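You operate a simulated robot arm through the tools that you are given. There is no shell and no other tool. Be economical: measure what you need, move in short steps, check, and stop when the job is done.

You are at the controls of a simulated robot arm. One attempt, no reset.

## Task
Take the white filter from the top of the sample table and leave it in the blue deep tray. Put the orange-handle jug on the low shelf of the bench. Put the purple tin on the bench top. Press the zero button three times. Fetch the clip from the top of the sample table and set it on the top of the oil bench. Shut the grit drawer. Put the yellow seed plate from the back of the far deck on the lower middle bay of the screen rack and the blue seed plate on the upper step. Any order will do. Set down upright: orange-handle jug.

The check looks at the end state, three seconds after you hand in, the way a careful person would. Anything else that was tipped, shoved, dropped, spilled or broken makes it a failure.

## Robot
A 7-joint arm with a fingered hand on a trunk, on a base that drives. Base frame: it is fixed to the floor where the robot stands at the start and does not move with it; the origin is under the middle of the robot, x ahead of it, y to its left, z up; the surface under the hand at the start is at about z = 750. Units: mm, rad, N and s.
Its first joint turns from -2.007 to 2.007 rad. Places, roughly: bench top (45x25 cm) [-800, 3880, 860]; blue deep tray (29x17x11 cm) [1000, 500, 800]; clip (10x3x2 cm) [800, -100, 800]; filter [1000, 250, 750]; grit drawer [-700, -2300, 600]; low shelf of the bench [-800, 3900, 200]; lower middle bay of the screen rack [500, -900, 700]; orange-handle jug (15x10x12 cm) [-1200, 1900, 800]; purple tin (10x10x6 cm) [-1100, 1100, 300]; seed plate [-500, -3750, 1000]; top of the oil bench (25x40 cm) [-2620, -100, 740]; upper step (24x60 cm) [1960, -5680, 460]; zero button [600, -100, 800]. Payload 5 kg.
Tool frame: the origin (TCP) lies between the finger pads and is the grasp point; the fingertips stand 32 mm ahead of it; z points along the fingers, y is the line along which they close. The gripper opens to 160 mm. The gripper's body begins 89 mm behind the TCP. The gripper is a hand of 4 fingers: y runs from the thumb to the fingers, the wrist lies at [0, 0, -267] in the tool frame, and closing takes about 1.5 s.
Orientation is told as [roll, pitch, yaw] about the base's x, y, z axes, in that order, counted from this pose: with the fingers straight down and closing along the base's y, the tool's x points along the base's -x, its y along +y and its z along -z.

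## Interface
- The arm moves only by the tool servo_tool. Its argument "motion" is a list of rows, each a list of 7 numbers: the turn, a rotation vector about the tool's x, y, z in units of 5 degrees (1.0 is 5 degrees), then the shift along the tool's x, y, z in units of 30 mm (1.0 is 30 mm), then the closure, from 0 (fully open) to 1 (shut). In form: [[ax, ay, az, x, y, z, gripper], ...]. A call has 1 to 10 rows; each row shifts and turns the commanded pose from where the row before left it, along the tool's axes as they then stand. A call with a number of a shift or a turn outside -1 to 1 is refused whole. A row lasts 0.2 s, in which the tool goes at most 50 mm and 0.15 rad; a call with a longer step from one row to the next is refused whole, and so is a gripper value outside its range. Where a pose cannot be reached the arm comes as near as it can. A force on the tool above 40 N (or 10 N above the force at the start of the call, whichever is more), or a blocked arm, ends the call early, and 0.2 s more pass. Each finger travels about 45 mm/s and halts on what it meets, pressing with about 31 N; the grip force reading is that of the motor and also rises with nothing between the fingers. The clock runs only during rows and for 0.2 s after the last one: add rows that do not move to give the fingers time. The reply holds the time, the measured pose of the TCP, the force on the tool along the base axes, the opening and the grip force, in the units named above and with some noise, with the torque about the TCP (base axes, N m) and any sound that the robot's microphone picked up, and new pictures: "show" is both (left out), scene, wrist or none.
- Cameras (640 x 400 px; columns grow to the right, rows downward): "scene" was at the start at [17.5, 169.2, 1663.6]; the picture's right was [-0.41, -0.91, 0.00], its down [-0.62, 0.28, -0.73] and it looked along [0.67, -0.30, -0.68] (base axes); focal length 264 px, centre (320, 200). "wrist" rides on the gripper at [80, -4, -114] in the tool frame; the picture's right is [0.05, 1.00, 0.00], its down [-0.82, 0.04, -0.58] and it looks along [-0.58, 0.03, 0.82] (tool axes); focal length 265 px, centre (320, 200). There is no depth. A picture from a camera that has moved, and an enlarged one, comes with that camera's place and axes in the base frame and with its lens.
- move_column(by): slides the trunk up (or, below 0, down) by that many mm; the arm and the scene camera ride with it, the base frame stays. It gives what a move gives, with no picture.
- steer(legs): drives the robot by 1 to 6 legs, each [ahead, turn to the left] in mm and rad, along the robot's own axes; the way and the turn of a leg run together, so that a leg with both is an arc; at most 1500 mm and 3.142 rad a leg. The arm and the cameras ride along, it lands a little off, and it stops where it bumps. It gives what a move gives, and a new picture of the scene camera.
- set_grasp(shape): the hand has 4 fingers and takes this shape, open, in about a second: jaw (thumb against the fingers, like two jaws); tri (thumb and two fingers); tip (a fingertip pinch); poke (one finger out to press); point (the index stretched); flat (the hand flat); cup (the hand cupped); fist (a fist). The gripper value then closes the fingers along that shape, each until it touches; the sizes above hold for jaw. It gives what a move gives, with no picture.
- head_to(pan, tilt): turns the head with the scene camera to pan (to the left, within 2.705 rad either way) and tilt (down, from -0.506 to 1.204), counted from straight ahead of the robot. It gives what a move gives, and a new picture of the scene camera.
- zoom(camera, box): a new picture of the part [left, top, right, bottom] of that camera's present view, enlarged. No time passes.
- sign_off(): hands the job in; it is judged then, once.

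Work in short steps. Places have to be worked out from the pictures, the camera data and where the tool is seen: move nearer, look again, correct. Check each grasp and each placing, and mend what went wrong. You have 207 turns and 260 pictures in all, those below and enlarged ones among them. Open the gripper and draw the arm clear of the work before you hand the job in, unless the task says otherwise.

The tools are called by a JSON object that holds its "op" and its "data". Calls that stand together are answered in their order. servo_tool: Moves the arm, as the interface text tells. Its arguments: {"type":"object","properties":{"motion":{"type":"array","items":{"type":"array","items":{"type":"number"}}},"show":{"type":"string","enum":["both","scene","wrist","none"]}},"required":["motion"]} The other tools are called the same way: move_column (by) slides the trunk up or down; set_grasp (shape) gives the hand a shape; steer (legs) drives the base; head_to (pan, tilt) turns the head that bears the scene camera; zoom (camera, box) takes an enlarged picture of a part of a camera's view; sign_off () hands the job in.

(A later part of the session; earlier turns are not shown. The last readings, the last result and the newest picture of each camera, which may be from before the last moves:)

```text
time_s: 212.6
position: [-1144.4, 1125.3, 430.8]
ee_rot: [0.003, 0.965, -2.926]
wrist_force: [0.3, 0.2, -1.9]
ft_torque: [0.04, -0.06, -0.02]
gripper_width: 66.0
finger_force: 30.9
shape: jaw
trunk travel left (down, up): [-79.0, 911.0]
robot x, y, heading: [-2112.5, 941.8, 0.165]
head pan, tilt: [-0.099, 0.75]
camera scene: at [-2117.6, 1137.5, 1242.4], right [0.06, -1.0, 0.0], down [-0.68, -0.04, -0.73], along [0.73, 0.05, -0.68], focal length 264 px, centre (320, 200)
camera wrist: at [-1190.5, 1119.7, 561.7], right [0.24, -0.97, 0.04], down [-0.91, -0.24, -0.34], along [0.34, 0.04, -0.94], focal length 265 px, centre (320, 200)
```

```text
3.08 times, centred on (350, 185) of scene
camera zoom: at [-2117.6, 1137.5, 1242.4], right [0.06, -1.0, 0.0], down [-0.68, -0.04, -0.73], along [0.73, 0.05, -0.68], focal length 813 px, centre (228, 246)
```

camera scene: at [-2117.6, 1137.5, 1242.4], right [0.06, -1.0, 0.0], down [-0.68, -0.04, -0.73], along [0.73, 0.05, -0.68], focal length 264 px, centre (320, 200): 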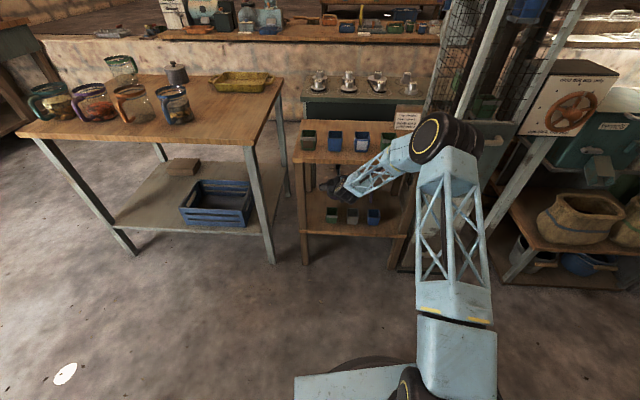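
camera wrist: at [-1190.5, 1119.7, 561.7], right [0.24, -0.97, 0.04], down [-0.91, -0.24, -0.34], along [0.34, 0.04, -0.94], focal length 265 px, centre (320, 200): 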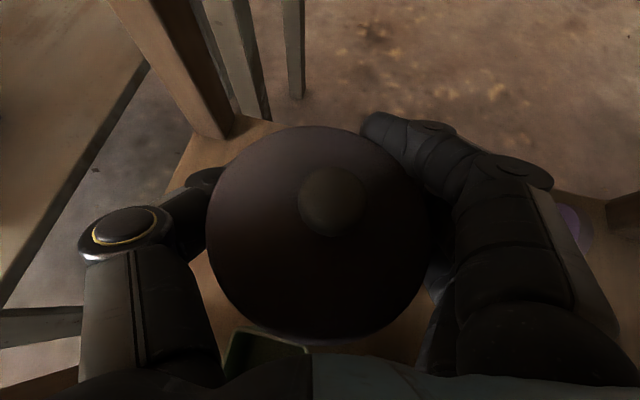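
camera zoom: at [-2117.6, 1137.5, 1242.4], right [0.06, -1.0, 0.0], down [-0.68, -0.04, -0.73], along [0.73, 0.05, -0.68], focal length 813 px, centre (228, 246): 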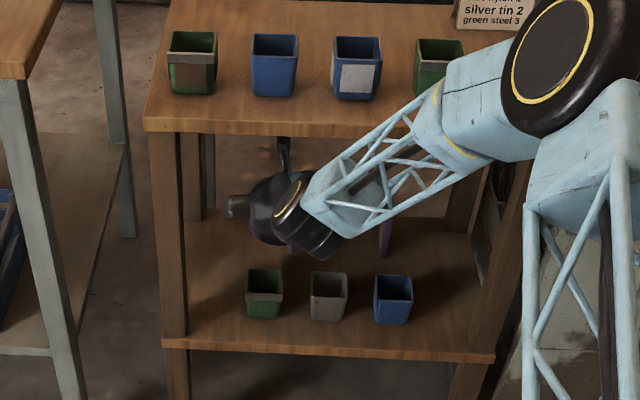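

Body appears to be with the hand. I withdraw along the same line.

{"op": "servo_tool", "data": {"motion": [[0, 0, 0, 0, 0, -1, 1], [0, 0, 0, 0, 0, -1, 1], [0, 0, 0, 0, 0, -1, 1], [0, 0, 0, 0, 0, -1, 1], [0, 0, 0, 0, 0, -1, 1], [0, 0, 0, 0, 0, -1, 1], [0, 0, 0, 0, 0, -1, 1], [0, 0, 0, 0, 0, -1, 1], [0, 0, 0, 0, 0, -1, 1]], "show": "wrist"}}

{"op": "zoom", "data": {"camera": "scene", "box": [260, 110, 430, 260]}}

```text
time_s: 214.6
position: [-1361.6, 1080.4, 586.2]
ee_rot: [0.003, 0.963, -2.928]
wrist_force: [0.7, -0.8, -1.4]
ft_torque: [0.03, -0.01, -0.02]
gripper_width: 66.1
finger_force: 31.3
shape: jaw
trunk travel left (down, up): [-79.0, 911.0]
robot x, y, heading: [-2110.0, 945.1, 0.162]
head pan, tilt: [-0.099, 0.75]
camera wrist: at [-1407.9, 1073.9, 716.5], right [0.24, -0.97, 0.04], down [-0.91, -0.24, -0.34], along [0.34, 0.04, -0.94], focal length 265 px, centre (320, 200)
```

wrist: 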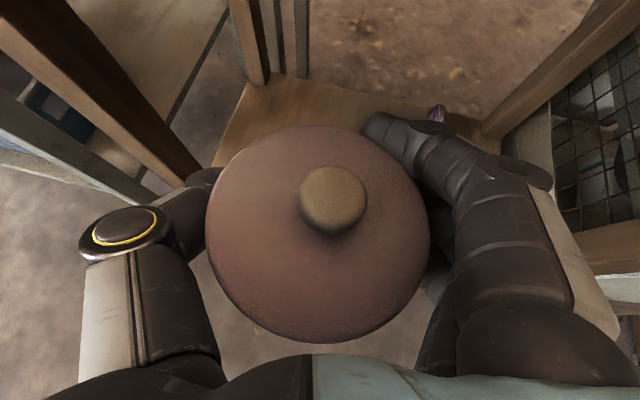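

```text
2.67 times, centred on (345, 185) of scene
camera zoom: at [-2117.5, 1137.4, 1242.4], right [0.06, -1.0, 0.0], down [-0.68, -0.04, -0.73], along [0.73, 0.05, -0.68], focal length 705 px, centre (253, 240)
```

zoom: 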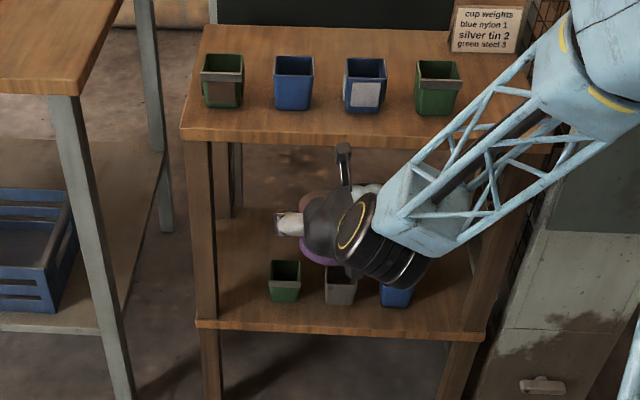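

Only the tin was taken; the others stand. I withdraw clear of the rack, raise the trunk and turn north.

{"op": "servo_tool", "data": {"motion": [[0, 0, 0, 0, 0, -1, 1], [0, 0, 0, 0, 0, -1, 1], [0, 0, 0, 0, 0, -1, 1], [0, 0, 0, 0, 0, -1, 1]], "show": "none"}}

{"op": "move_column", "data": {"by": 380}}

{"op": "steer", "data": {"legs": [[0, 1.3], [1000, 0]]}}

```text
time_s: 215.6
position: [-1456.7, 1058.8, 654.8]
ee_rot: [0.004, 0.964, -2.928]
wrist_force: [-0.2, -0.2, -1.6]
ft_torque: [0.01, 0.0, -0.01]
gripper_width: 65.7
finger_force: 30.9
shape: jaw
trunk travel left (down, up): [-79.0, 911.0]
robot x, y, heading: [-2109.8, 942.4, 0.161]
head pan, tilt: [-0.099, 0.75]
```

```text
time_s: 219.3
position: [-1455.1, 1059.2, 1034.6]
ee_rot: [0.005, 0.962, -2.927]
wrist_force: [-0.4, 0.1, -1.4]
ft_torque: [0.02, 0.0, 0.01]
gripper_width: 66.0
finger_force: 31.1
shape: jaw
trunk travel left (down, up): [-459.0, 531.0]
robot x, y, heading: [-2108.7, 939.3, 0.164]
head pan, tilt: [-0.099, 0.75]
```

```text
time_s: 227.8
position: [-1921.3, 2576.5, 1034.8]
ee_rot: [0.004, 0.964, -1.646]
wrist_force: [0.7, -0.1, -1.1]
ft_torque: [0.04, 0.03, 0.02]
gripper_width: 65.8
finger_force: 30.5
shape: jaw
trunk travel left (down, up): [-459.0, 531.0]
robot x, y, heading: [-1993.9, 1916.6, 1.447]
head pan, tilt: [-0.099, 0.75]
camera scene: at [-2184.5, 1961.9, 1622.5], right [0.97, -0.22, 0.0], down [-0.15, -0.66, -0.73], along [0.16, 0.71, -0.68], focal length 264 px, centre (320, 200)
```

scene: 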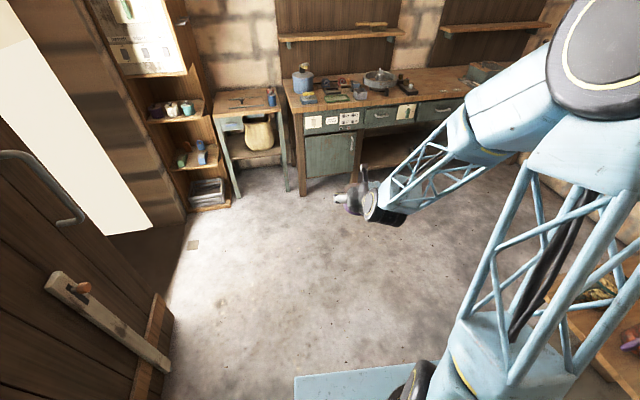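

I continue north, then east along the bench to x≈-820, and turn to face it.

{"op": "steer", "data": {"legs": [[820, 0], [0, -1.447], [1080, 0], [0, 1.571]]}}

{"op": "head_to", "data": {"pan": 0.15, "tilt": 0.6}}

```text
time_s: 244.9
position: [-815.5, 3439.8, 1033.6]
ee_rot: [0.003, 0.964, -1.528]
wrist_force: [0.0, 0.1, -1.4]
ft_torque: [0.05, -0.01, 0.0]
gripper_width: 65.2
finger_force: 31.1
shape: jaw
trunk travel left (down, up): [-459.0, 531.0]
robot x, y, heading: [-812.8, 2772.0, 1.561]
head pan, tilt: [-0.099, 0.75]
camera scene: at [-1005.6, 2801.2, 1622.5], right [0.99, -0.11, 0.0], down [-0.07, -0.68, -0.73], along [0.08, 0.73, -0.68], focal length 264 px, centre (320, 200)
```

scene: 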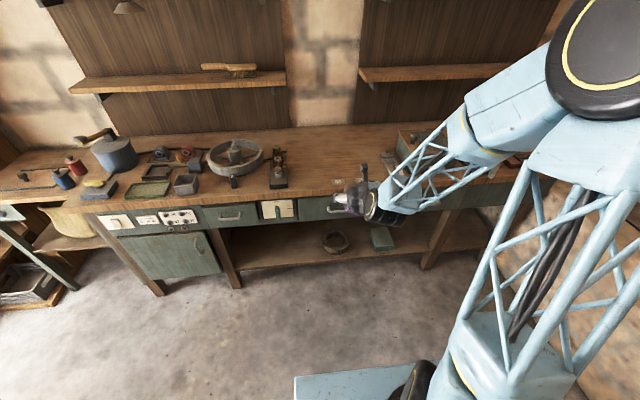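

```text
time_s: 245.7
position: [-814.7, 3440.7, 1034.2]
ee_rot: [0.003, 0.963, -1.528]
wrist_force: [-0.9, 0.0, 0.1]
ft_torque: [0.04, -0.01, -0.02]
gripper_width: 65.1
finger_force: 31.3
shape: jaw
trunk travel left (down, up): [-459.0, 531.0]
robot x, y, heading: [-811.5, 2774.6, 1.561]
head pan, tilt: [0.15, 0.6]
camera scene: at [-1026.9, 2806.3, 1635.3], right [0.99, 0.14, 0.0], down [0.08, -0.56, -0.82], along [-0.12, 0.82, -0.57], focal length 264 px, centre (320, 200)
```

scene: 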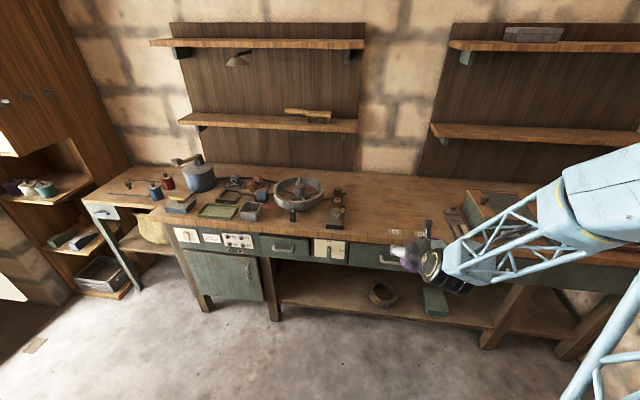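

{"op": "zoom", "data": {"camera": "scene", "box": [300, 160, 520, 320]}}

```text
2.50 times, centred on (410, 240) of scene
camera zoom: at [-1026.9, 2806.3, 1635.3], right [0.99, 0.14, 0.0], down [0.08, -0.56, -0.82], along [-0.12, 0.82, -0.57], focal length 661 px, centre (95, 100)
```

zoom: 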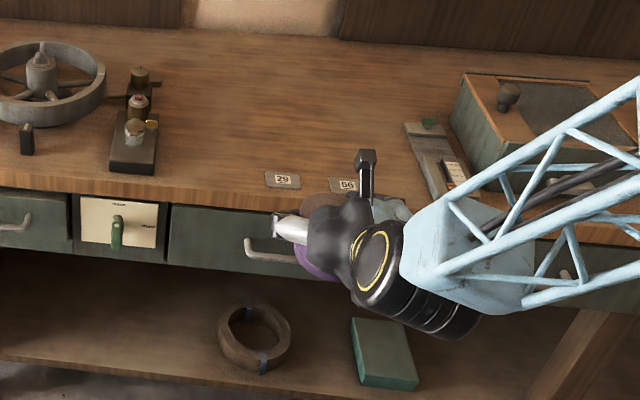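

Free bench area spans x -1040..-600, y 3700–4000. I drive 150 forward and bring the tin over (-815,3855).

{"op": "steer", "data": {"legs": [[150, 0]]}}

{"op": "servo_tool", "data": {"motion": [[0, 0, 0, 0.376, 0.04, 0.932, 1], [0, 0, 0, 0.376, 0.04, 0.932, 1], [0, 0, 0, 0.376, 0.04, 0.932, 1], [0, 0, 0, 0.376, 0.04, 0.932, 1], [0, 0, 0, 0.376, 0.04, 0.932, 1], [0, 0, 0, 0.376, 0.04, 0.932, 1], [0, 0, 0, 0.376, 0.04, 0.932, 1], [0, 0, 0, 0.376, 0.04, 0.932, 1], [0, 0, 0, 0.376, 0.04, 0.932, 1]]}}

{"op": "zoom", "data": {"camera": "scene", "box": [300, 130, 520, 290]}}

```text
time_s: 247.1
position: [-809.6, 3588.4, 1034.0]
ee_rot: [0.002, 0.966, -1.536]
wrist_force: [0.0, 0.0, -1.2]
ft_torque: [0.01, 0.02, -0.02]
gripper_width: 65.5
finger_force: 30.5
shape: jaw
trunk travel left (down, up): [-459.0, 531.0]
robot x, y, heading: [-809.2, 2925.2, 1.556]
head pan, tilt: [0.15, 0.6]
camera scene: at [-1024.8, 2955.6, 1635.3], right [0.99, 0.13, 0.0], down [0.08, -0.56, -0.82], along [-0.11, 0.82, -0.57], focal length 264 px, centre (320, 200)
```

scene: 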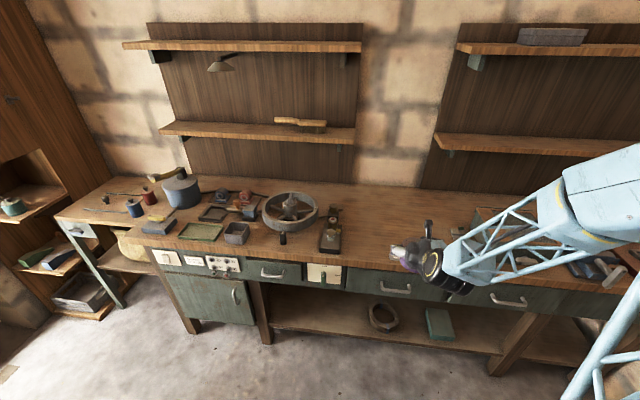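

```text
time_s: 249.1
position: [-806.4, 3852.5, 976.3]
ee_rot: [0.003, 0.964, -1.536]
wrist_force: [0.2, -0.3, -1.6]
ft_torque: [0.02, 0.0, 0.01]
gripper_width: 65.1
finger_force: 31.0
shape: jaw
trunk travel left (down, up): [-459.0, 531.0]
robot x, y, heading: [-809.7, 2926.7, 1.56]
head pan, tilt: [0.15, 0.6]
camera scene: at [-1024.9, 2955.5, 1635.3], right [0.99, 0.13, 0.0], down [0.08, -0.56, -0.82], along [-0.11, 0.82, -0.57], focal length 264 px, centre (320, 200)
camera wrist: at [-808.3, 3805.0, 1106.9], right [1.0, 0.06, 0.04], down [0.07, -0.94, -0.34], along [0.02, 0.34, -0.94], focal length 265 px, centre (320, 200)
```

scene: 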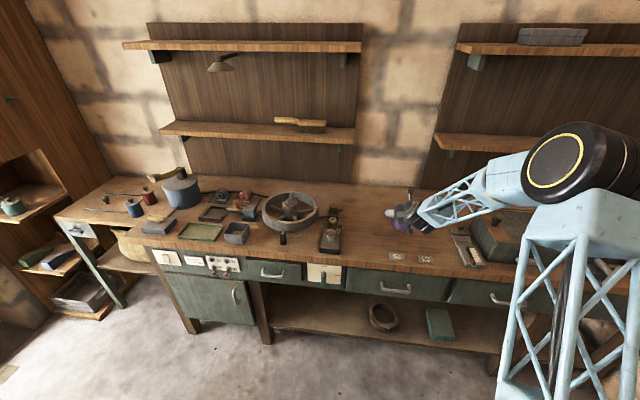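
wrist: 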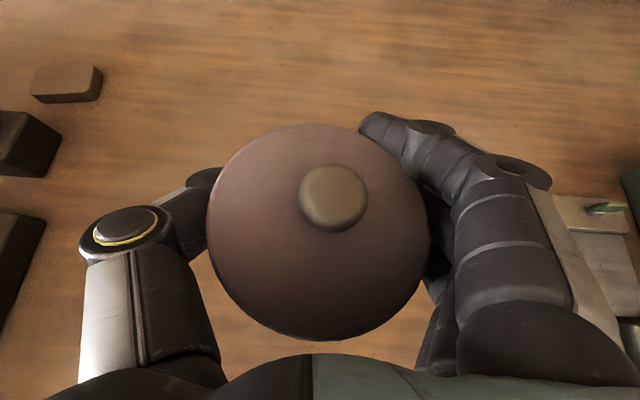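

```text
2.50 times, centred on (410, 210) of scene
camera zoom: at [-1024.9, 2955.5, 1635.3], right [0.99, 0.13, 0.0], down [0.08, -0.56, -0.82], along [-0.11, 0.82, -0.57], focal length 661 px, centre (95, 175)
```

zoom: 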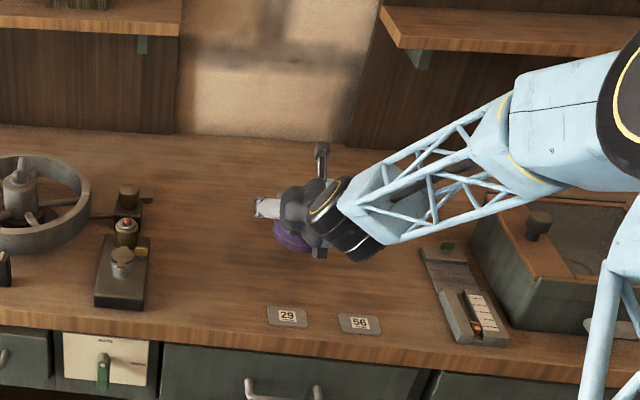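

Over the free area. I lower until contact.

{"op": "servo_tool", "data": {"motion": [[0, 0, 0, -0.411, 0, 0.285, 1], [0, 0, 0, -0.411, 0, 0.285, 1], [0, 0, 0, -0.274, 0, 0.19, 1], [0, 0, 0, -0.11, 0, 0.076, 1], [0, 0, 0, -0.11, 0, 0.076, 1], [0, 0, 0, -0.11, 0, 0.076, 1]], "show": "none"}}

{"op": "servo_tool", "data": {"motion": [[0, 0, 0, -0.08, 0, 0.057, 1], [0, 0, 0, 0, 0, 0, 1]], "show": "none"}}

```text
time_s: 250.5
position: [-805.8, 3853.7, 922.8]
ee_rot: [0.004, 0.964, -1.533]
wrist_force: [0.1, -0.1, -0.9]
ft_torque: [0.0, -0.01, -0.01]
gripper_width: 65.6
finger_force: 30.9
shape: jaw
trunk travel left (down, up): [-459.0, 531.0]
robot x, y, heading: [-813.2, 2923.2, 1.56]
head pan, tilt: [0.15, 0.6]
```

```text
time_s: 251.1
position: [-806.6, 3853.5, 918.7]
ee_rot: [0.004, 0.962, -1.536]
wrist_force: [-0.4, 0.2, -1.5]
ft_torque: [-0.01, -0.01, 0.0]
gripper_width: 65.4
finger_force: 31.4
shape: jaw
trunk travel left (down, up): [-459.0, 531.0]
robot x, y, heading: [-811.3, 2921.1, 1.556]
head pan, tilt: [0.15, 0.6]
```

Still no contact at 919; continue in 3 mm steps.

{"op": "servo_tool", "data": {"motion": [[0, 0, 0, -0.08, 0, 0.057, 1], [0, 0, 0, -0.08, 0, 0.057, 1], [0, 0, 0, -0.08, 0, 0.057, 1], [0, 0, 0, 0, 0, 0, 1]], "show": "scene"}}

{"op": "zoom", "data": {"camera": "scene", "box": [360, 170, 470, 270]}}

```text
time_s: 252.1
position: [-806.9, 3855.0, 910.2]
ee_rot: [0.004, 0.964, -1.534]
wrist_force: [0.1, -0.6, -1.2]
ft_torque: [0.02, 0.0, -0.02]
gripper_width: 65.5
finger_force: 31.3
shape: jaw
trunk travel left (down, up): [-459.0, 531.0]
robot x, y, heading: [-810.6, 2928.2, 1.553]
head pan, tilt: [0.15, 0.6]
camera scene: at [-1024.9, 2955.4, 1635.4], right [0.99, 0.13, 0.0], down [0.08, -0.56, -0.82], along [-0.11, 0.82, -0.57], focal length 264 px, centre (320, 200)
```

scene: 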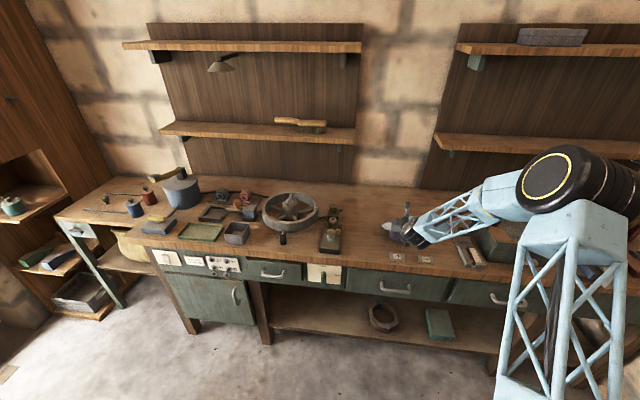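

```text
4.00 times, centred on (415, 220) of scene
camera zoom: at [-1024.9, 2955.4, 1635.4], right [0.99, 0.13, 0.0], down [0.08, -0.56, -0.82], along [-0.11, 0.82, -0.57], focal length 1057 px, centre (-60, 120)
```

zoom: 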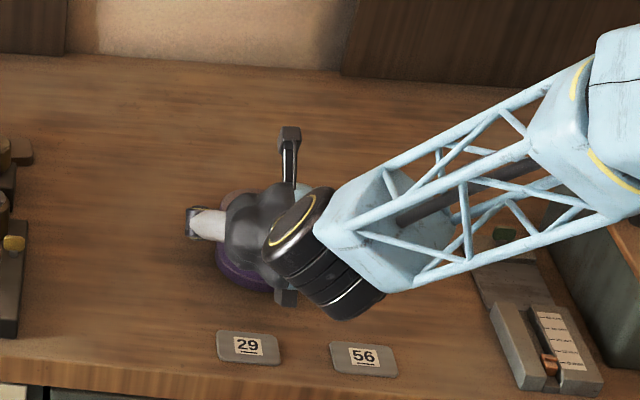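

{"op": "servo_tool", "data": {"motion": [[0, 0, 0, -0.08, 0, 0.057, 1], [0, 0, 0, -0.08, 0, 0.057, 1], [0, 0, 0, -0.08, 0, 0.057, 1], [0, 0, 0, 0, 0, 0, 1]], "show": "none"}}

{"op": "servo_tool", "data": {"motion": [[0, 0, 0, -0.055, 0, 0.038, 1], [0, 0, 0, 0, 0, 0, 1]], "show": "none"}}

```text
time_s: 253.2
position: [-806.5, 3856.5, 908.3]
ee_rot: [0.01, 0.977, -1.529]
wrist_force: [-0.6, -1.4, 13.7]
ft_torque: [0.05, -0.74, -0.05]
gripper_width: 65.5
finger_force: 31.3
shape: jaw
trunk travel left (down, up): [-459.0, 531.0]
robot x, y, heading: [-814.0, 2922.5, 1.555]
head pan, tilt: [0.15, 0.6]
stopped in row 4: the force on the tool passed its limit at 41 N (the readings are from after the stop); the commanded pose is now the measured one
```

```text
time_s: 253.8
position: [-806.2, 3856.5, 907.5]
ee_rot: [0.013, 0.979, -1.529]
wrist_force: [-0.2, 4.3, 31.9]
ft_torque: [0.42, -1.69, 0.17]
gripper_width: 65.3
finger_force: 31.0
shape: jaw
trunk travel left (down, up): [-459.0, 531.0]
robot x, y, heading: [-813.1, 2925.6, 1.553]
head pan, tilt: [0.15, 0.6]
```

Contact. I ease up a touch and open.

{"op": "servo_tool", "data": {"motion": [[0, 0, 0, 0.06, 0, -0.04, 1], [0, 0, 0, 0, 0, 0, 0.5], [0, 0, 0, 0, 0, 0, 0.3], [0, 0, 0, 0, 0, 0, 0.15], [0, 0, 0, 0, 0, 0, 0.15], [0, 0, 0, 0, 0, 0, 0.15], [0, 0, 0, 0, 0, 0, 0.15]], "show": "wrist"}}

```text
time_s: 255.4
position: [-806.8, 3854.2, 908.4]
ee_rot: [0.01, 0.975, -1.528]
wrist_force: [-11.8, -6.9, 34.8]
ft_torque: [0.04, -1.33, -0.23]
gripper_width: 128.1
finger_force: 0.1
shape: jaw
trunk travel left (down, up): [-459.0, 531.0]
robot x, y, heading: [-811.7, 2922.5, 1.555]
head pan, tilt: [0.15, 0.6]
camera wrist: at [-810.1, 3804.4, 1038.8], right [1.0, 0.06, 0.05], down [0.08, -0.93, -0.35], along [0.02, 0.35, -0.94], focal length 265 px, centre (320, 200)
```

wrist: 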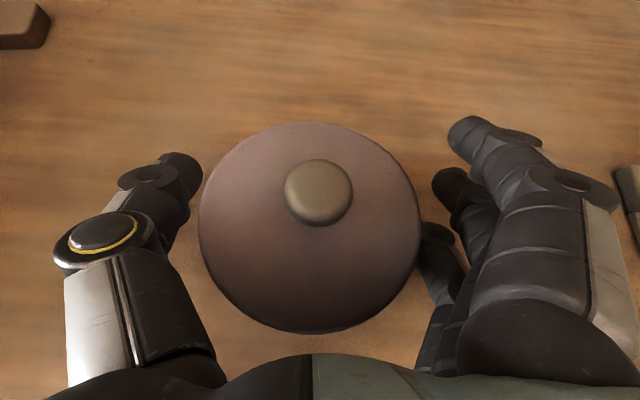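

A finger is touching the bench; I lift slightly and withdraw back along the tool axis.

{"op": "servo_tool", "data": {"motion": [[0, 0, 0, 0.27, 0, -0.19, 0.15], [0, 0, 0, 0.27, 0, -0.19, 0.15], [0, 0, 0, 0, 0, -0.9, 0.15], [0, 0, 0, 0, 0, -0.9, 0.15], [0, 0, 0, 0, 0, -0.9, 0.15], [0, 0, 0, 0, 0, -0.9, 0.15], [0, 0, 0, 0, 0, -0.9, 0.15], [0, 0, 0, 0, 0, -0.9, 0.15]]}}

{"op": "zoom", "data": {"camera": "scene", "box": [360, 170, 470, 270]}}

```text
time_s: 257.2
position: [-805.6, 3722.6, 1015.2]
ee_rot: [0.008, 0.972, -1.53]
wrist_force: [0.2, 0.6, -0.8]
ft_torque: [-0.01, 0.01, 0.0]
gripper_width: 135.8
finger_force: 0.1
shape: jaw
trunk travel left (down, up): [-459.0, 531.0]
robot x, y, heading: [-809.2, 2924.4, 1.552]
head pan, tilt: [0.15, 0.6]
camera scene: at [-1025.1, 2954.9, 1635.4], right [0.99, 0.13, 0.0], down [0.08, -0.56, -0.83], along [-0.11, 0.82, -0.56], focal length 264 px, centre (320, 200)
camera wrist: at [-808.1, 3673.1, 1145.4], right [1.0, 0.06, 0.05], down [0.07, -0.93, -0.35], along [0.02, 0.35, -0.94], focal length 265 px, centre (320, 200)
```

scene: 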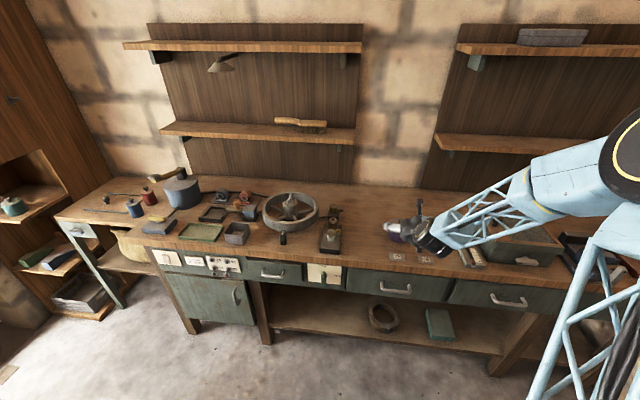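
wrist: 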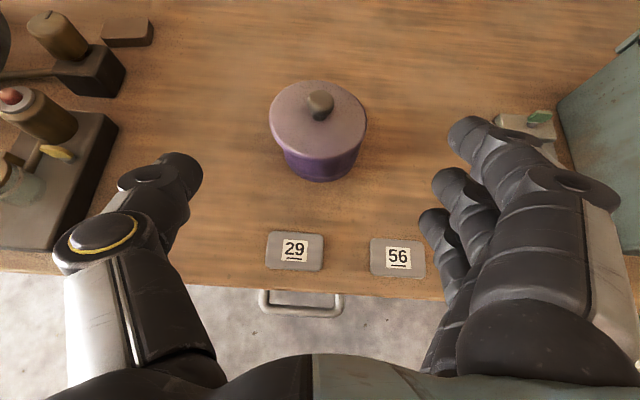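

```text
4.00 times, centred on (415, 220) of scene
camera zoom: at [-1025.1, 2954.9, 1635.4], right [0.99, 0.13, 0.0], down [0.08, -0.56, -0.83], along [-0.11, 0.82, -0.56], focal length 1057 px, centre (-60, 120)
```

zoom: 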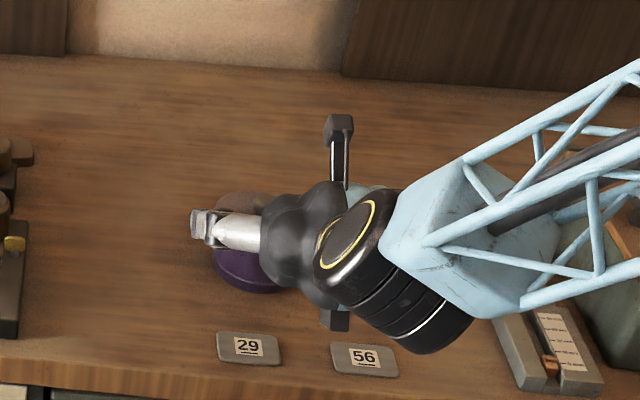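

The tin stands on the bench. I retract the arm and drive round to the west side of the jug table.

{"op": "servo_tool", "data": {"motion": [[0, 0, 0, -0.4, 0, -0.8, 0], [0, 0, 0, -0.4, 0, -0.8, 0], [0, 0, 0, -0.4, 0, -0.8, 0], [0, 0, 0, -0.4, 0, -0.8, 0], [0, 0, 0, -0.4, 0, -0.8, 0]], "show": "none"}}

{"op": "steer", "data": {"legs": [[-200, 0], [0, 1.586], [1150, 0], [0, 1.571], [750, 0], [0, 1.571]]}}

{"op": "head_to", "data": {"pan": 0.2, "tilt": 0.75}}

```text
time_s: 258.4
position: [-799.1, 3589.8, 1033.1]
ee_rot: [0.008, 0.972, -1.531]
wrist_force: [0.7, -0.6, -0.6]
ft_torque: [0.03, 0.02, 0.02]
gripper_width: 159.9
finger_force: 0.0
shape: jaw
trunk travel left (down, up): [-459.0, 531.0]
robot x, y, heading: [-811.6, 2921.4, 1.553]
head pan, tilt: [0.15, 0.6]
```

```text
time_s: 281.2
position: [-1415.3, 1986.3, 1033.2]
ee_rot: [0.01, 0.974, 3.093]
wrist_force: [1.0, -1.2, 0.0]
ft_torque: [-0.03, 0.01, 0.02]
gripper_width: 160.0
finger_force: 0.0
shape: jaw
trunk travel left (down, up): [-459.0, 531.0]
robot x, y, heading: [-2074.8, 2055.9, -0.102]
head pan, tilt: [0.15, 0.6]
camera scene: at [-2025.1, 2269.9, 1635.4], right [0.05, -1.0, 0.0], down [-0.56, -0.03, -0.83], along [0.82, 0.04, -0.56], focal length 264 px, centre (320, 200)
```

scene: 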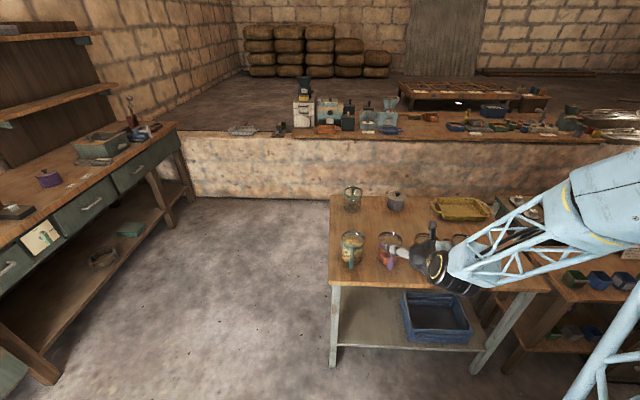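

```text
time_s: 281.9
position: [-1415.3, 1985.0, 1032.9]
ee_rot: [0.008, 0.973, 3.093]
wrist_force: [0.4, 0.6, 0.6]
ft_torque: [-0.01, 0.0, -0.02]
gripper_width: 159.9
finger_force: 0.0
shape: jaw
trunk travel left (down, up): [-459.0, 531.0]
robot x, y, heading: [-2079.5, 2053.3, -0.104]
head pan, tilt: [0.201, 0.75]
camera scene: at [-2030.9, 2273.7, 1622.5], right [0.1, -1.0, 0.0], down [-0.68, -0.07, -0.73], along [0.73, 0.07, -0.68], focal length 264 px, centre (320, 200)
```

scene: 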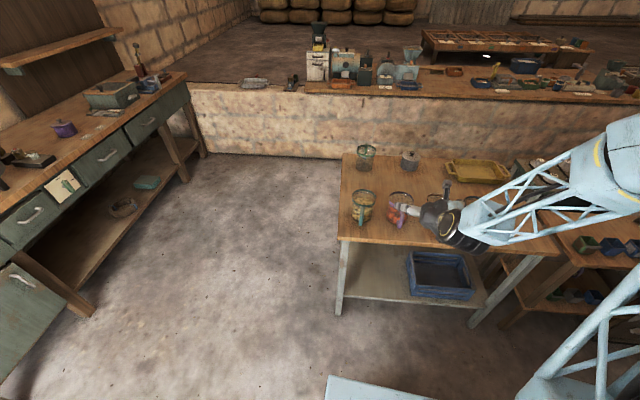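

{"op": "servo_tool", "data": {"motion": [[0, 0, 0, 0, 0, 0, 0]], "show": "wrist"}}

{"op": "zoom", "data": {"camera": "scene", "box": [330, 130, 520, 260]}}

```text
time_s: 282.3
position: [-1415.9, 1987.0, 1033.2]
ee_rot: [0.008, 0.973, 3.092]
wrist_force: [0.0, -0.4, 0.2]
ft_torque: [0.02, 0.02, -0.02]
gripper_width: 159.8
finger_force: 0.0
shape: jaw
trunk travel left (down, up): [-459.0, 531.0]
robot x, y, heading: [-2073.9, 2057.3, -0.109]
head pan, tilt: [0.201, 0.75]
camera wrist: at [-1463.0, 1993.6, 1163.6], right [-0.03, -1.0, 0.05], down [-0.94, 0.01, -0.35], along [0.35, -0.05, -0.94], focal length 265 px, centre (320, 200)
```

wrist: 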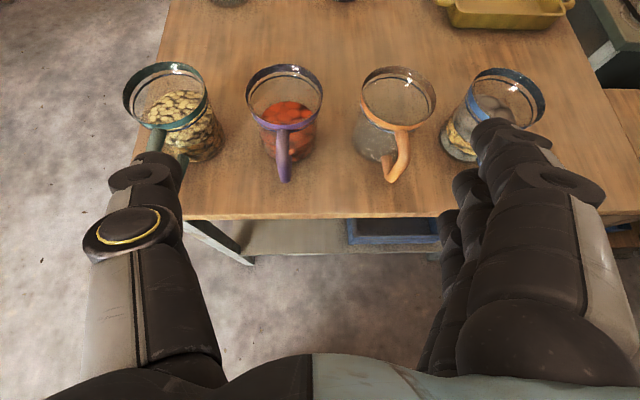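

```text
3.08 times, centred on (425, 195) of scene
camera zoom: at [-2030.9, 2273.7, 1622.5], right [0.1, -1.0, 0.0], down [-0.68, -0.07, -0.73], along [0.73, 0.07, -0.68], focal length 813 px, centre (-3, 215)
```

zoom: 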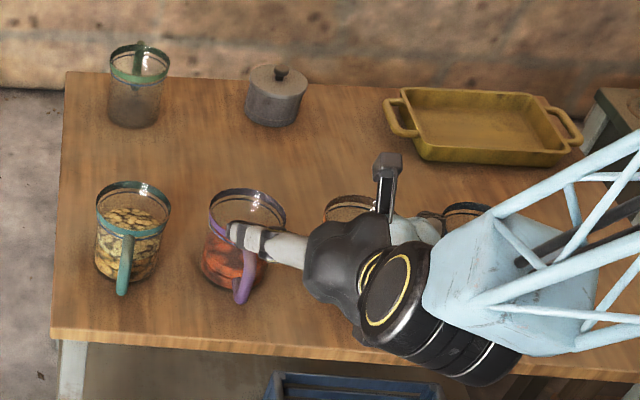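

The orange-handled jug is third from the left, handle facing the robot and slightly right. I steepen the hand to 60° down so the palm clears the handle, and move nearer for measurement.

{"op": "servo_tool", "data": {"motion": [[0, -1, 0, 0, 0.8, 0, 0], [0, -1, 0, 0, 0.8, 0, 0], [0, -1, 0, 0, 0.8, 0, 0], [0, -1, 0, 0, 0.8, 0, 0], [0, -1, 0, 0, 0.8, 0, 0]], "show": "none"}}

{"op": "servo_tool", "data": {"motion": [[0, 0, 0, 0.3, 0, 0, 0], [0, 0, 0, 0.9, 0, 0, 0], [0, 0, 0, 0.9, 0, 0, 0]], "show": "wrist"}}

```text
time_s: 283.5
position: [-1424.3, 1864.5, 1035.3]
ee_rot: [0.004, 0.535, 3.088]
wrist_force: [0.0, -1.0, -0.6]
ft_torque: [0.01, 0.03, -0.02]
gripper_width: 159.9
finger_force: 0.0
shape: jaw
trunk travel left (down, up): [-459.0, 531.0]
robot x, y, heading: [-2078.4, 2058.8, -0.108]
head pan, tilt: [0.201, 0.75]
```

```text
time_s: 284.3
position: [-1368.0, 1864.0, 1067.5]
ee_rot: [0.005, 0.533, 3.09]
wrist_force: [0.5, -0.3, 0.5]
ft_torque: [0.02, -0.02, 0.04]
gripper_width: 159.8
finger_force: 0.1
shape: jaw
trunk travel left (down, up): [-459.0, 531.0]
robot x, y, heading: [-2076.5, 2053.5, -0.106]
head pan, tilt: [0.201, 0.75]
camera wrist: at [-1356.1, 1866.7, 1205.5], right [-0.01, -1.0, 0.03], down [-1.0, 0.01, 0.08], along [-0.08, -0.03, -1.0], focal length 265 px, centre (320, 200)
```

wrist: 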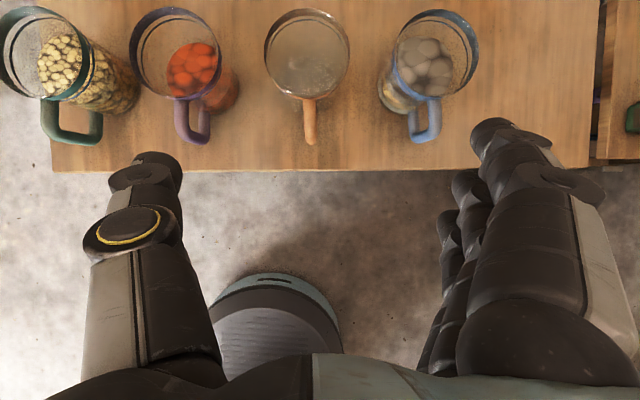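

Straight-down view: jug rim centre ≈(-1217,1869), rim z≈900, neighbours 145 mm apart. I narrow the jaw to ~125 mm and descend halfway.

{"op": "servo_tool", "data": {"motion": [[0, 0, 0, 0.21, -0.107, 1, 0.22], [0, 0, 0, 0.21, -0.107, 1, 0.22], [0, 0, 0, 0.21, -0.107, 1, 0.22], [0, 0, 0, 0.21, -0.107, 1, 0.22]], "show": "both"}}

```text
time_s: 285.3
position: [-1284.6, 1872.8, 976.0]
ee_rot: [0.005, 0.537, 3.089]
wrist_force: [0.5, -0.2, 0.9]
ft_torque: [-0.02, 0.01, 0.01]
gripper_width: 125.1
finger_force: 0.1
shape: jaw
trunk travel left (down, up): [-459.0, 531.0]
robot x, y, heading: [-2074.1, 2054.6, -0.106]
head pan, tilt: [0.201, 0.75]
camera scene: at [-2030.4, 2273.7, 1622.4], right [0.1, -1.0, 0.0], down [-0.68, -0.07, -0.73], along [0.73, 0.07, -0.68], focal length 264 px, centre (320, 200)
camera wrist: at [-1271.6, 1877.1, 1113.9], right [-0.01, -1.0, 0.03], down [-1.0, 0.01, 0.08], along [-0.08, -0.03, -1.0], focal length 265 px, centre (320, 200)
```

scene: 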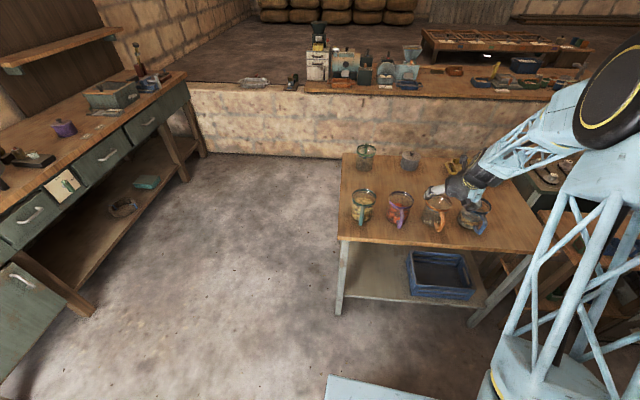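
wrist: 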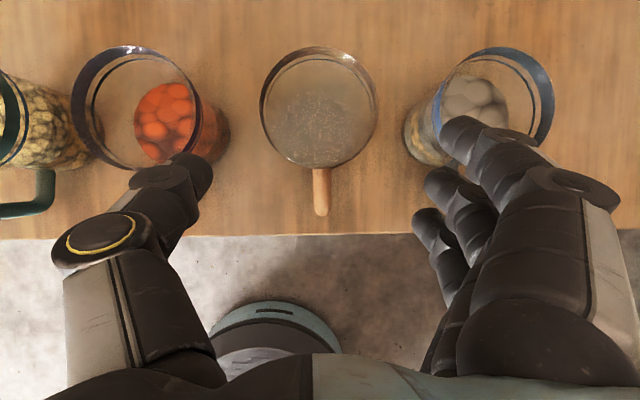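

Rim z refined to ≈880. I go 105 mm further along the axis with the jaw at 135 mm.

{"op": "servo_tool", "data": {"motion": [[0, 0, 0, 0, 0, 0.7, 0.155], [0, 0, 0, 0, 0, 0.7, 0.155], [0, 0, 0, 0, 0, 0.7, 0.155], [0, 0, 0, 0, 0, 0.7, 0.155], [0, 0, 0, 0, 0, 0.7, 0.155]], "show": "both"}}

{"op": "zoom", "data": {"camera": "scene", "box": [360, 150, 520, 260]}}

```text
time_s: 286.5
position: [-1231.6, 1869.5, 884.0]
ee_rot: [0.005, 0.536, 3.09]
wrist_force: [0.0, 0.5, -0.9]
ft_torque: [0.01, 0.02, -0.03]
gripper_width: 134.8
finger_force: 0.0
shape: jaw
trunk travel left (down, up): [-459.0, 531.0]
robot x, y, heading: [-2075.2, 2058.9, -0.108]
head pan, tilt: [0.201, 0.75]
camera scene: at [-2030.6, 2273.6, 1622.5], right [0.1, -1.0, 0.0], down [-0.68, -0.07, -0.73], along [0.73, 0.07, -0.68], focal length 264 px, centre (320, 200)
camera wrist: at [-1219.9, 1873.0, 1021.7], right [-0.01, -1.0, 0.03], down [-1.0, 0.01, 0.08], along [-0.08, -0.03, -1.0], focal length 265 px, centre (320, 200)
```

scene: 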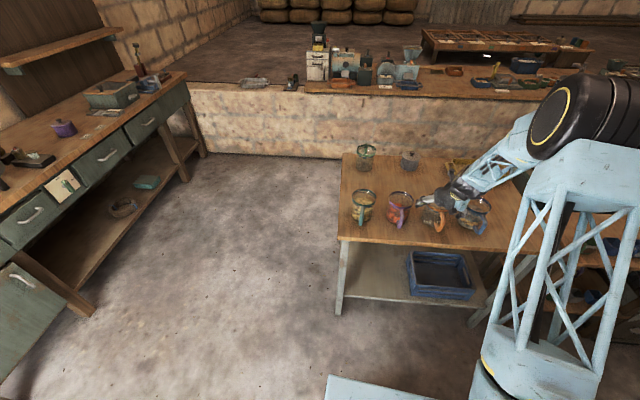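
wrist: 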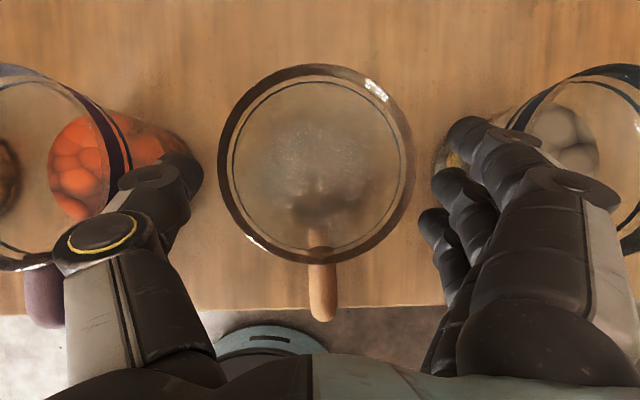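

```text
3.64 times, centred on (440, 205) of scene
camera zoom: at [-2030.6, 2273.6, 1622.5], right [0.1, -1.0, 0.0], down [-0.68, -0.07, -0.73], along [0.73, 0.07, -0.68], focal length 961 px, centre (-116, 182)
```

zoom: 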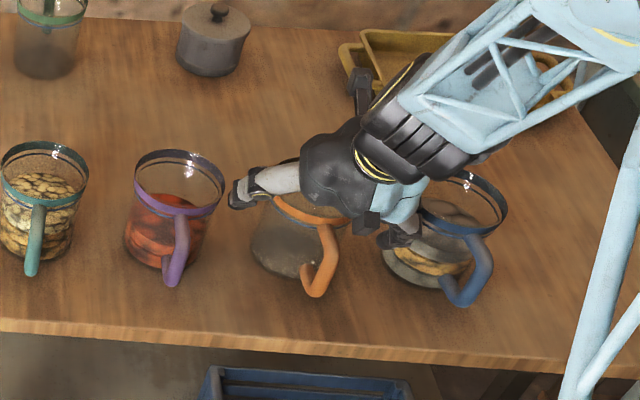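

Centred (rim z 880, dia 104). I go the final 42 mm.

{"op": "servo_tool", "data": {"motion": [[0, 0, 0, 0, -0.05, 0.47, 0.155], [0, 0, 0, 0, 0, 0.47, 0.155], [0, 0, 0, 0, 0, 0.46, 0.155]], "show": "both"}}

{"op": "zoom", "data": {"camera": "scene", "box": [360, 150, 520, 260]}}

```text
time_s: 287.3
position: [-1209.7, 1868.1, 848.2]
ee_rot: [0.006, 0.535, 3.087]
wrist_force: [-0.2, 0.0, 0.4]
ft_torque: [0.0, -0.04, -0.01]
gripper_width: 134.6
finger_force: 0.1
shape: jaw
trunk travel left (down, up): [-459.0, 531.0]
robot x, y, heading: [-2075.7, 2059.2, -0.106]
head pan, tilt: [0.201, 0.75]
camera scene: at [-2030.8, 2273.7, 1622.5], right [0.1, -1.0, 0.0], down [-0.68, -0.07, -0.73], along [0.73, 0.07, -0.68], focal length 264 px, centre (320, 200)
camera wrist: at [-1197.3, 1871.4, 986.8], right [-0.01, -1.0, 0.03], down [-1.0, 0.01, 0.08], along [-0.08, -0.03, -1.0], focal length 265 px, centre (320, 200)
```

scene: 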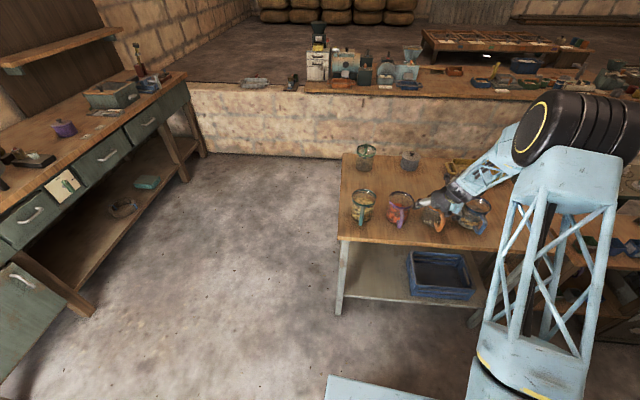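
wrist: 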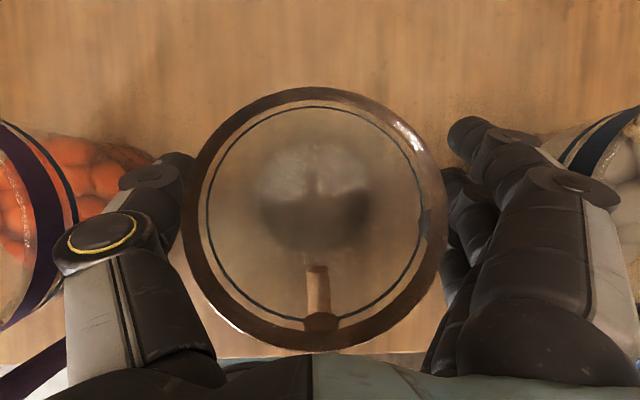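

```text
3.64 times, centred on (440, 205) of scene
camera zoom: at [-2030.8, 2273.7, 1622.5], right [0.1, -1.0, 0.0], down [-0.68, -0.07, -0.73], along [0.73, 0.07, -0.68], focal length 961 px, centre (-116, 182)
```

zoom: 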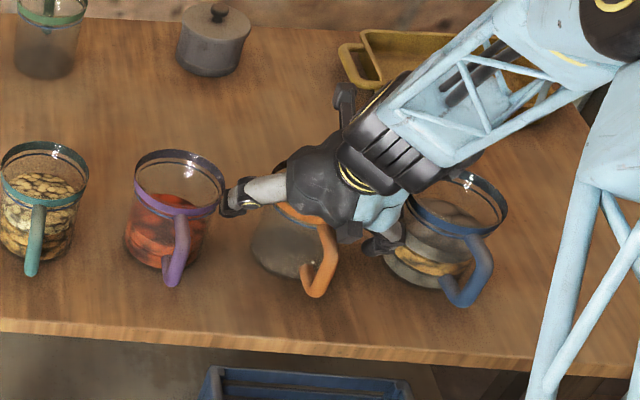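

No contacts yet. I close on the jug in stages.

{"op": "servo_tool", "data": {"motion": [[0, 0, 0, 0, 0, 0, 0.35], [0, 0, 0, 0, 0, 0, 0.45], [0, 0, 0, 0, 0, 0, 0.55], [0, 0, 0, 0, 0, 0, 0.6], [0, 0, 0, 0, 0, 0, 0.6]], "show": "wrist"}}

```text
time_s: 288.5
position: [-1208.7, 1868.6, 849.4]
ee_rot: [0.005, 0.537, 3.087]
wrist_force: [0.2, 0.5, -0.3]
ft_torque: [-0.07, 0.04, 0.0]
gripper_width: 74.1
finger_force: 14.2
shape: jaw
trunk travel left (down, up): [-459.0, 531.0]
robot x, y, heading: [-2075.3, 2057.4, -0.104]
head pan, tilt: [0.201, 0.75]
camera wrist: at [-1197.4, 1871.6, 986.8], right [-0.01, -1.0, 0.03], down [-1.0, 0.01, 0.08], along [-0.08, -0.03, -1.0], focal length 265 px, centre (320, 200)
```

wrist: 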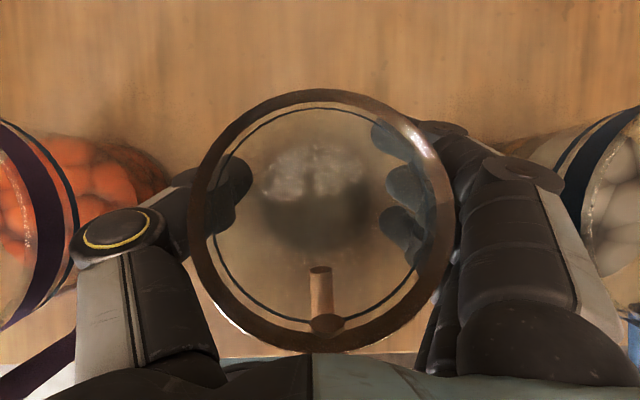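

Fingers hold it at 14 N. I firm the grip a bit and lift gently.

{"op": "servo_tool", "data": {"motion": [[0, 0, 0, 0, 0, 0, 0.75], [0, 0, 0, 0, 0, 0, 0.75], [0, 0, 0, 0, 0, 0, 0.75], [0, 0, 0, 0.17, 0, -0.29, 0.75], [0, 0, 0, 0.17, 0, -0.29, 0.75], [0, 0, 0, 0.17, 0, -0.29, 0.75]], "show": "both"}}

{"op": "zoom", "data": {"camera": "scene", "box": [360, 150, 520, 260]}}

```text
time_s: 289.9
position: [-1210.3, 1865.8, 880.3]
ee_rot: [0.004, 0.536, 3.088]
wrist_force: [-0.9, 0.3, -2.0]
ft_torque: [0.01, -0.06, 0.04]
gripper_width: 72.0
finger_force: 30.6
shape: jaw
trunk travel left (down, up): [-459.0, 531.0]
robot x, y, heading: [-2075.4, 2057.9, -0.11]
head pan, tilt: [0.201, 0.75]
camera scene: at [-2030.7, 2273.7, 1622.5], right [0.1, -1.0, 0.0], down [-0.68, -0.07, -0.73], along [0.73, 0.07, -0.68], focal length 264 px, centre (320, 200)
camera wrist: at [-1197.7, 1871.1, 1017.8], right [-0.01, -1.0, 0.03], down [-1.0, 0.01, 0.08], along [-0.08, -0.03, -1.0], focal length 265 px, centre (320, 200)
```

scene: 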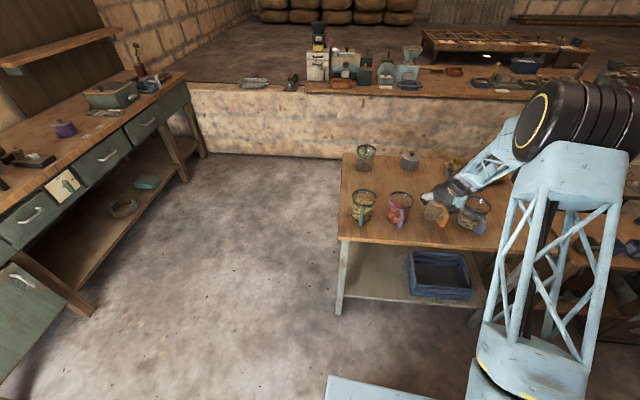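
wrist: 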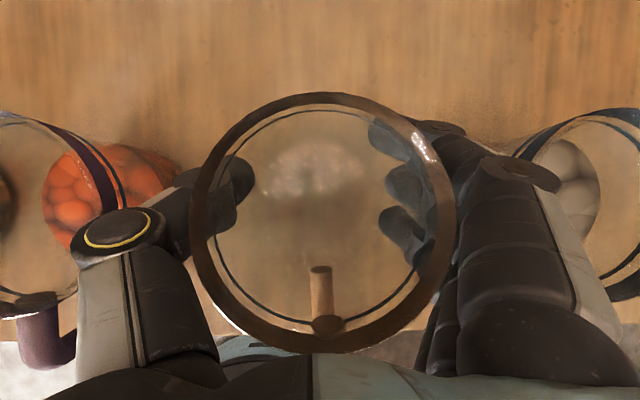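

```text
3.64 times, centred on (440, 205) of scene
camera zoom: at [-2030.7, 2273.7, 1622.5], right [0.1, -1.0, 0.0], down [-0.68, -0.07, -0.73], along [0.73, 0.07, -0.68], focal length 961 px, centre (-116, 182)
```

zoom: 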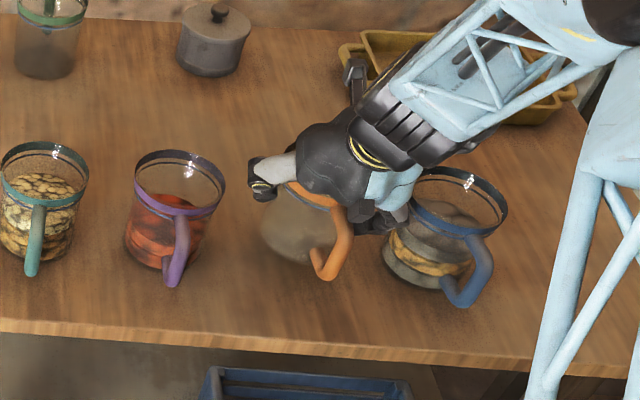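

The jug is up and level. I raise it, draw it in, and drive toward the bench.

{"op": "servo_tool", "data": {"motion": [[0, 0, 0, 0.5, 0, -0.85, 0.75], [0, 0, 0, 0.5, 0, -0.85, 0.75], [0, 0, 0, 0.5, 0, -0.85, 0.75], [0, 0, 0, 0.5, 0, -0.85, 0.75], [0, 0, 0, 0.5, 0, -0.85, 0.75], [0, 0, 0, 0.5, 0, -0.85, 0.75], [0, 0, 0, -0.8, 0, -0.47, 0.75], [0, 0, 0, -0.8, 0, -0.47, 0.75], [0, 0, 0, -0.8, 0, -0.47, 0.75], [0, 0, 0, -0.8, 0, -0.47, 0.75]], "show": "none"}}

{"op": "servo_tool", "data": {"motion": [[0, 0, 0, -0.8, 0, -0.47, 0.75], [0, 0, 0, -0.8, 0, -0.47, 0.75], [0, 0, 0, -0.8, 0, -0.47, 0.75], [0, 0, 0, -0.8, 0, -0.47, 0.75], [0, 0, 0, -0.8, 0, -0.47, 0.75]], "show": "wrist"}}

{"op": "steer", "data": {"legs": [[0, 1.68], [690, 0], [0, -1.571], [1080, 0], [0, 1.571]]}}

```text
time_s: 292.1
position: [-1323.4, 1876.0, 1055.7]
ee_rot: [0.006, 0.535, 3.089]
wrist_force: [0.5, -0.1, -0.7]
ft_torque: [0.01, -0.04, 0.01]
gripper_width: 72.3
finger_force: 31.5
shape: jaw
trunk travel left (down, up): [-459.0, 531.0]
robot x, y, heading: [-2078.3, 2055.7, -0.11]
head pan, tilt: [0.201, 0.75]
```

```text
time_s: 293.3
position: [-1461.7, 1884.5, 1055.8]
ee_rot: [0.008, 0.535, 3.088]
wrist_force: [0.5, 0.0, -2.1]
ft_torque: [-0.01, -0.04, -0.05]
gripper_width: 71.9
finger_force: 31.1
shape: jaw
trunk travel left (down, up): [-459.0, 531.0]
robot x, y, heading: [-2076.6, 2061.9, -0.102]
head pan, tilt: [0.201, 0.75]
camera wrist: at [-1449.2, 1888.4, 1193.8], right [-0.01, -1.0, 0.03], down [-1.0, 0.01, 0.08], along [-0.08, -0.03, -1.0], focal length 265 px, centre (320, 200)
```

wrist: 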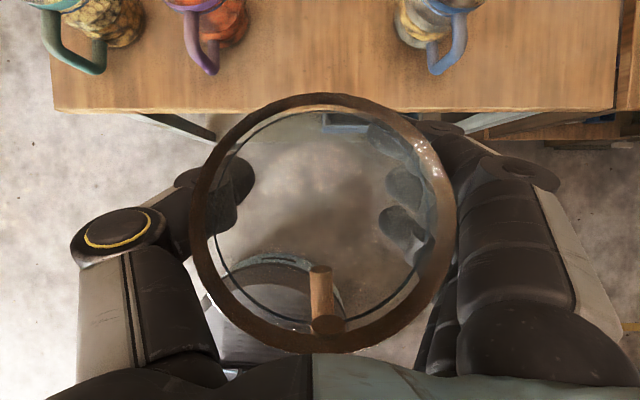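

```text
time_s: 314.5
position: [-931.5, 3443.9, 1054.9]
ee_rot: [0.006, 0.536, -1.483]
wrist_force: [0.0, 0.8, -2.5]
ft_torque: [0.05, 0.01, 0.0]
gripper_width: 71.6
finger_force: 31.3
shape: jaw
trunk travel left (down, up): [-459.0, 531.0]
robot x, y, heading: [-1013.3, 2810.0, 1.608]
head pan, tilt: [0.201, 0.75]
camera scene: at [-1234.4, 2823.1, 1622.5], right [0.97, 0.24, 0.0], down [0.16, -0.66, -0.73], along [-0.17, 0.71, -0.68], focal length 264 px, centre (320, 200)
```

scene: 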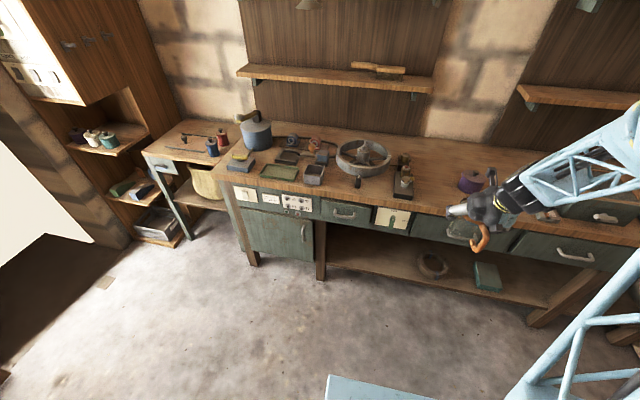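

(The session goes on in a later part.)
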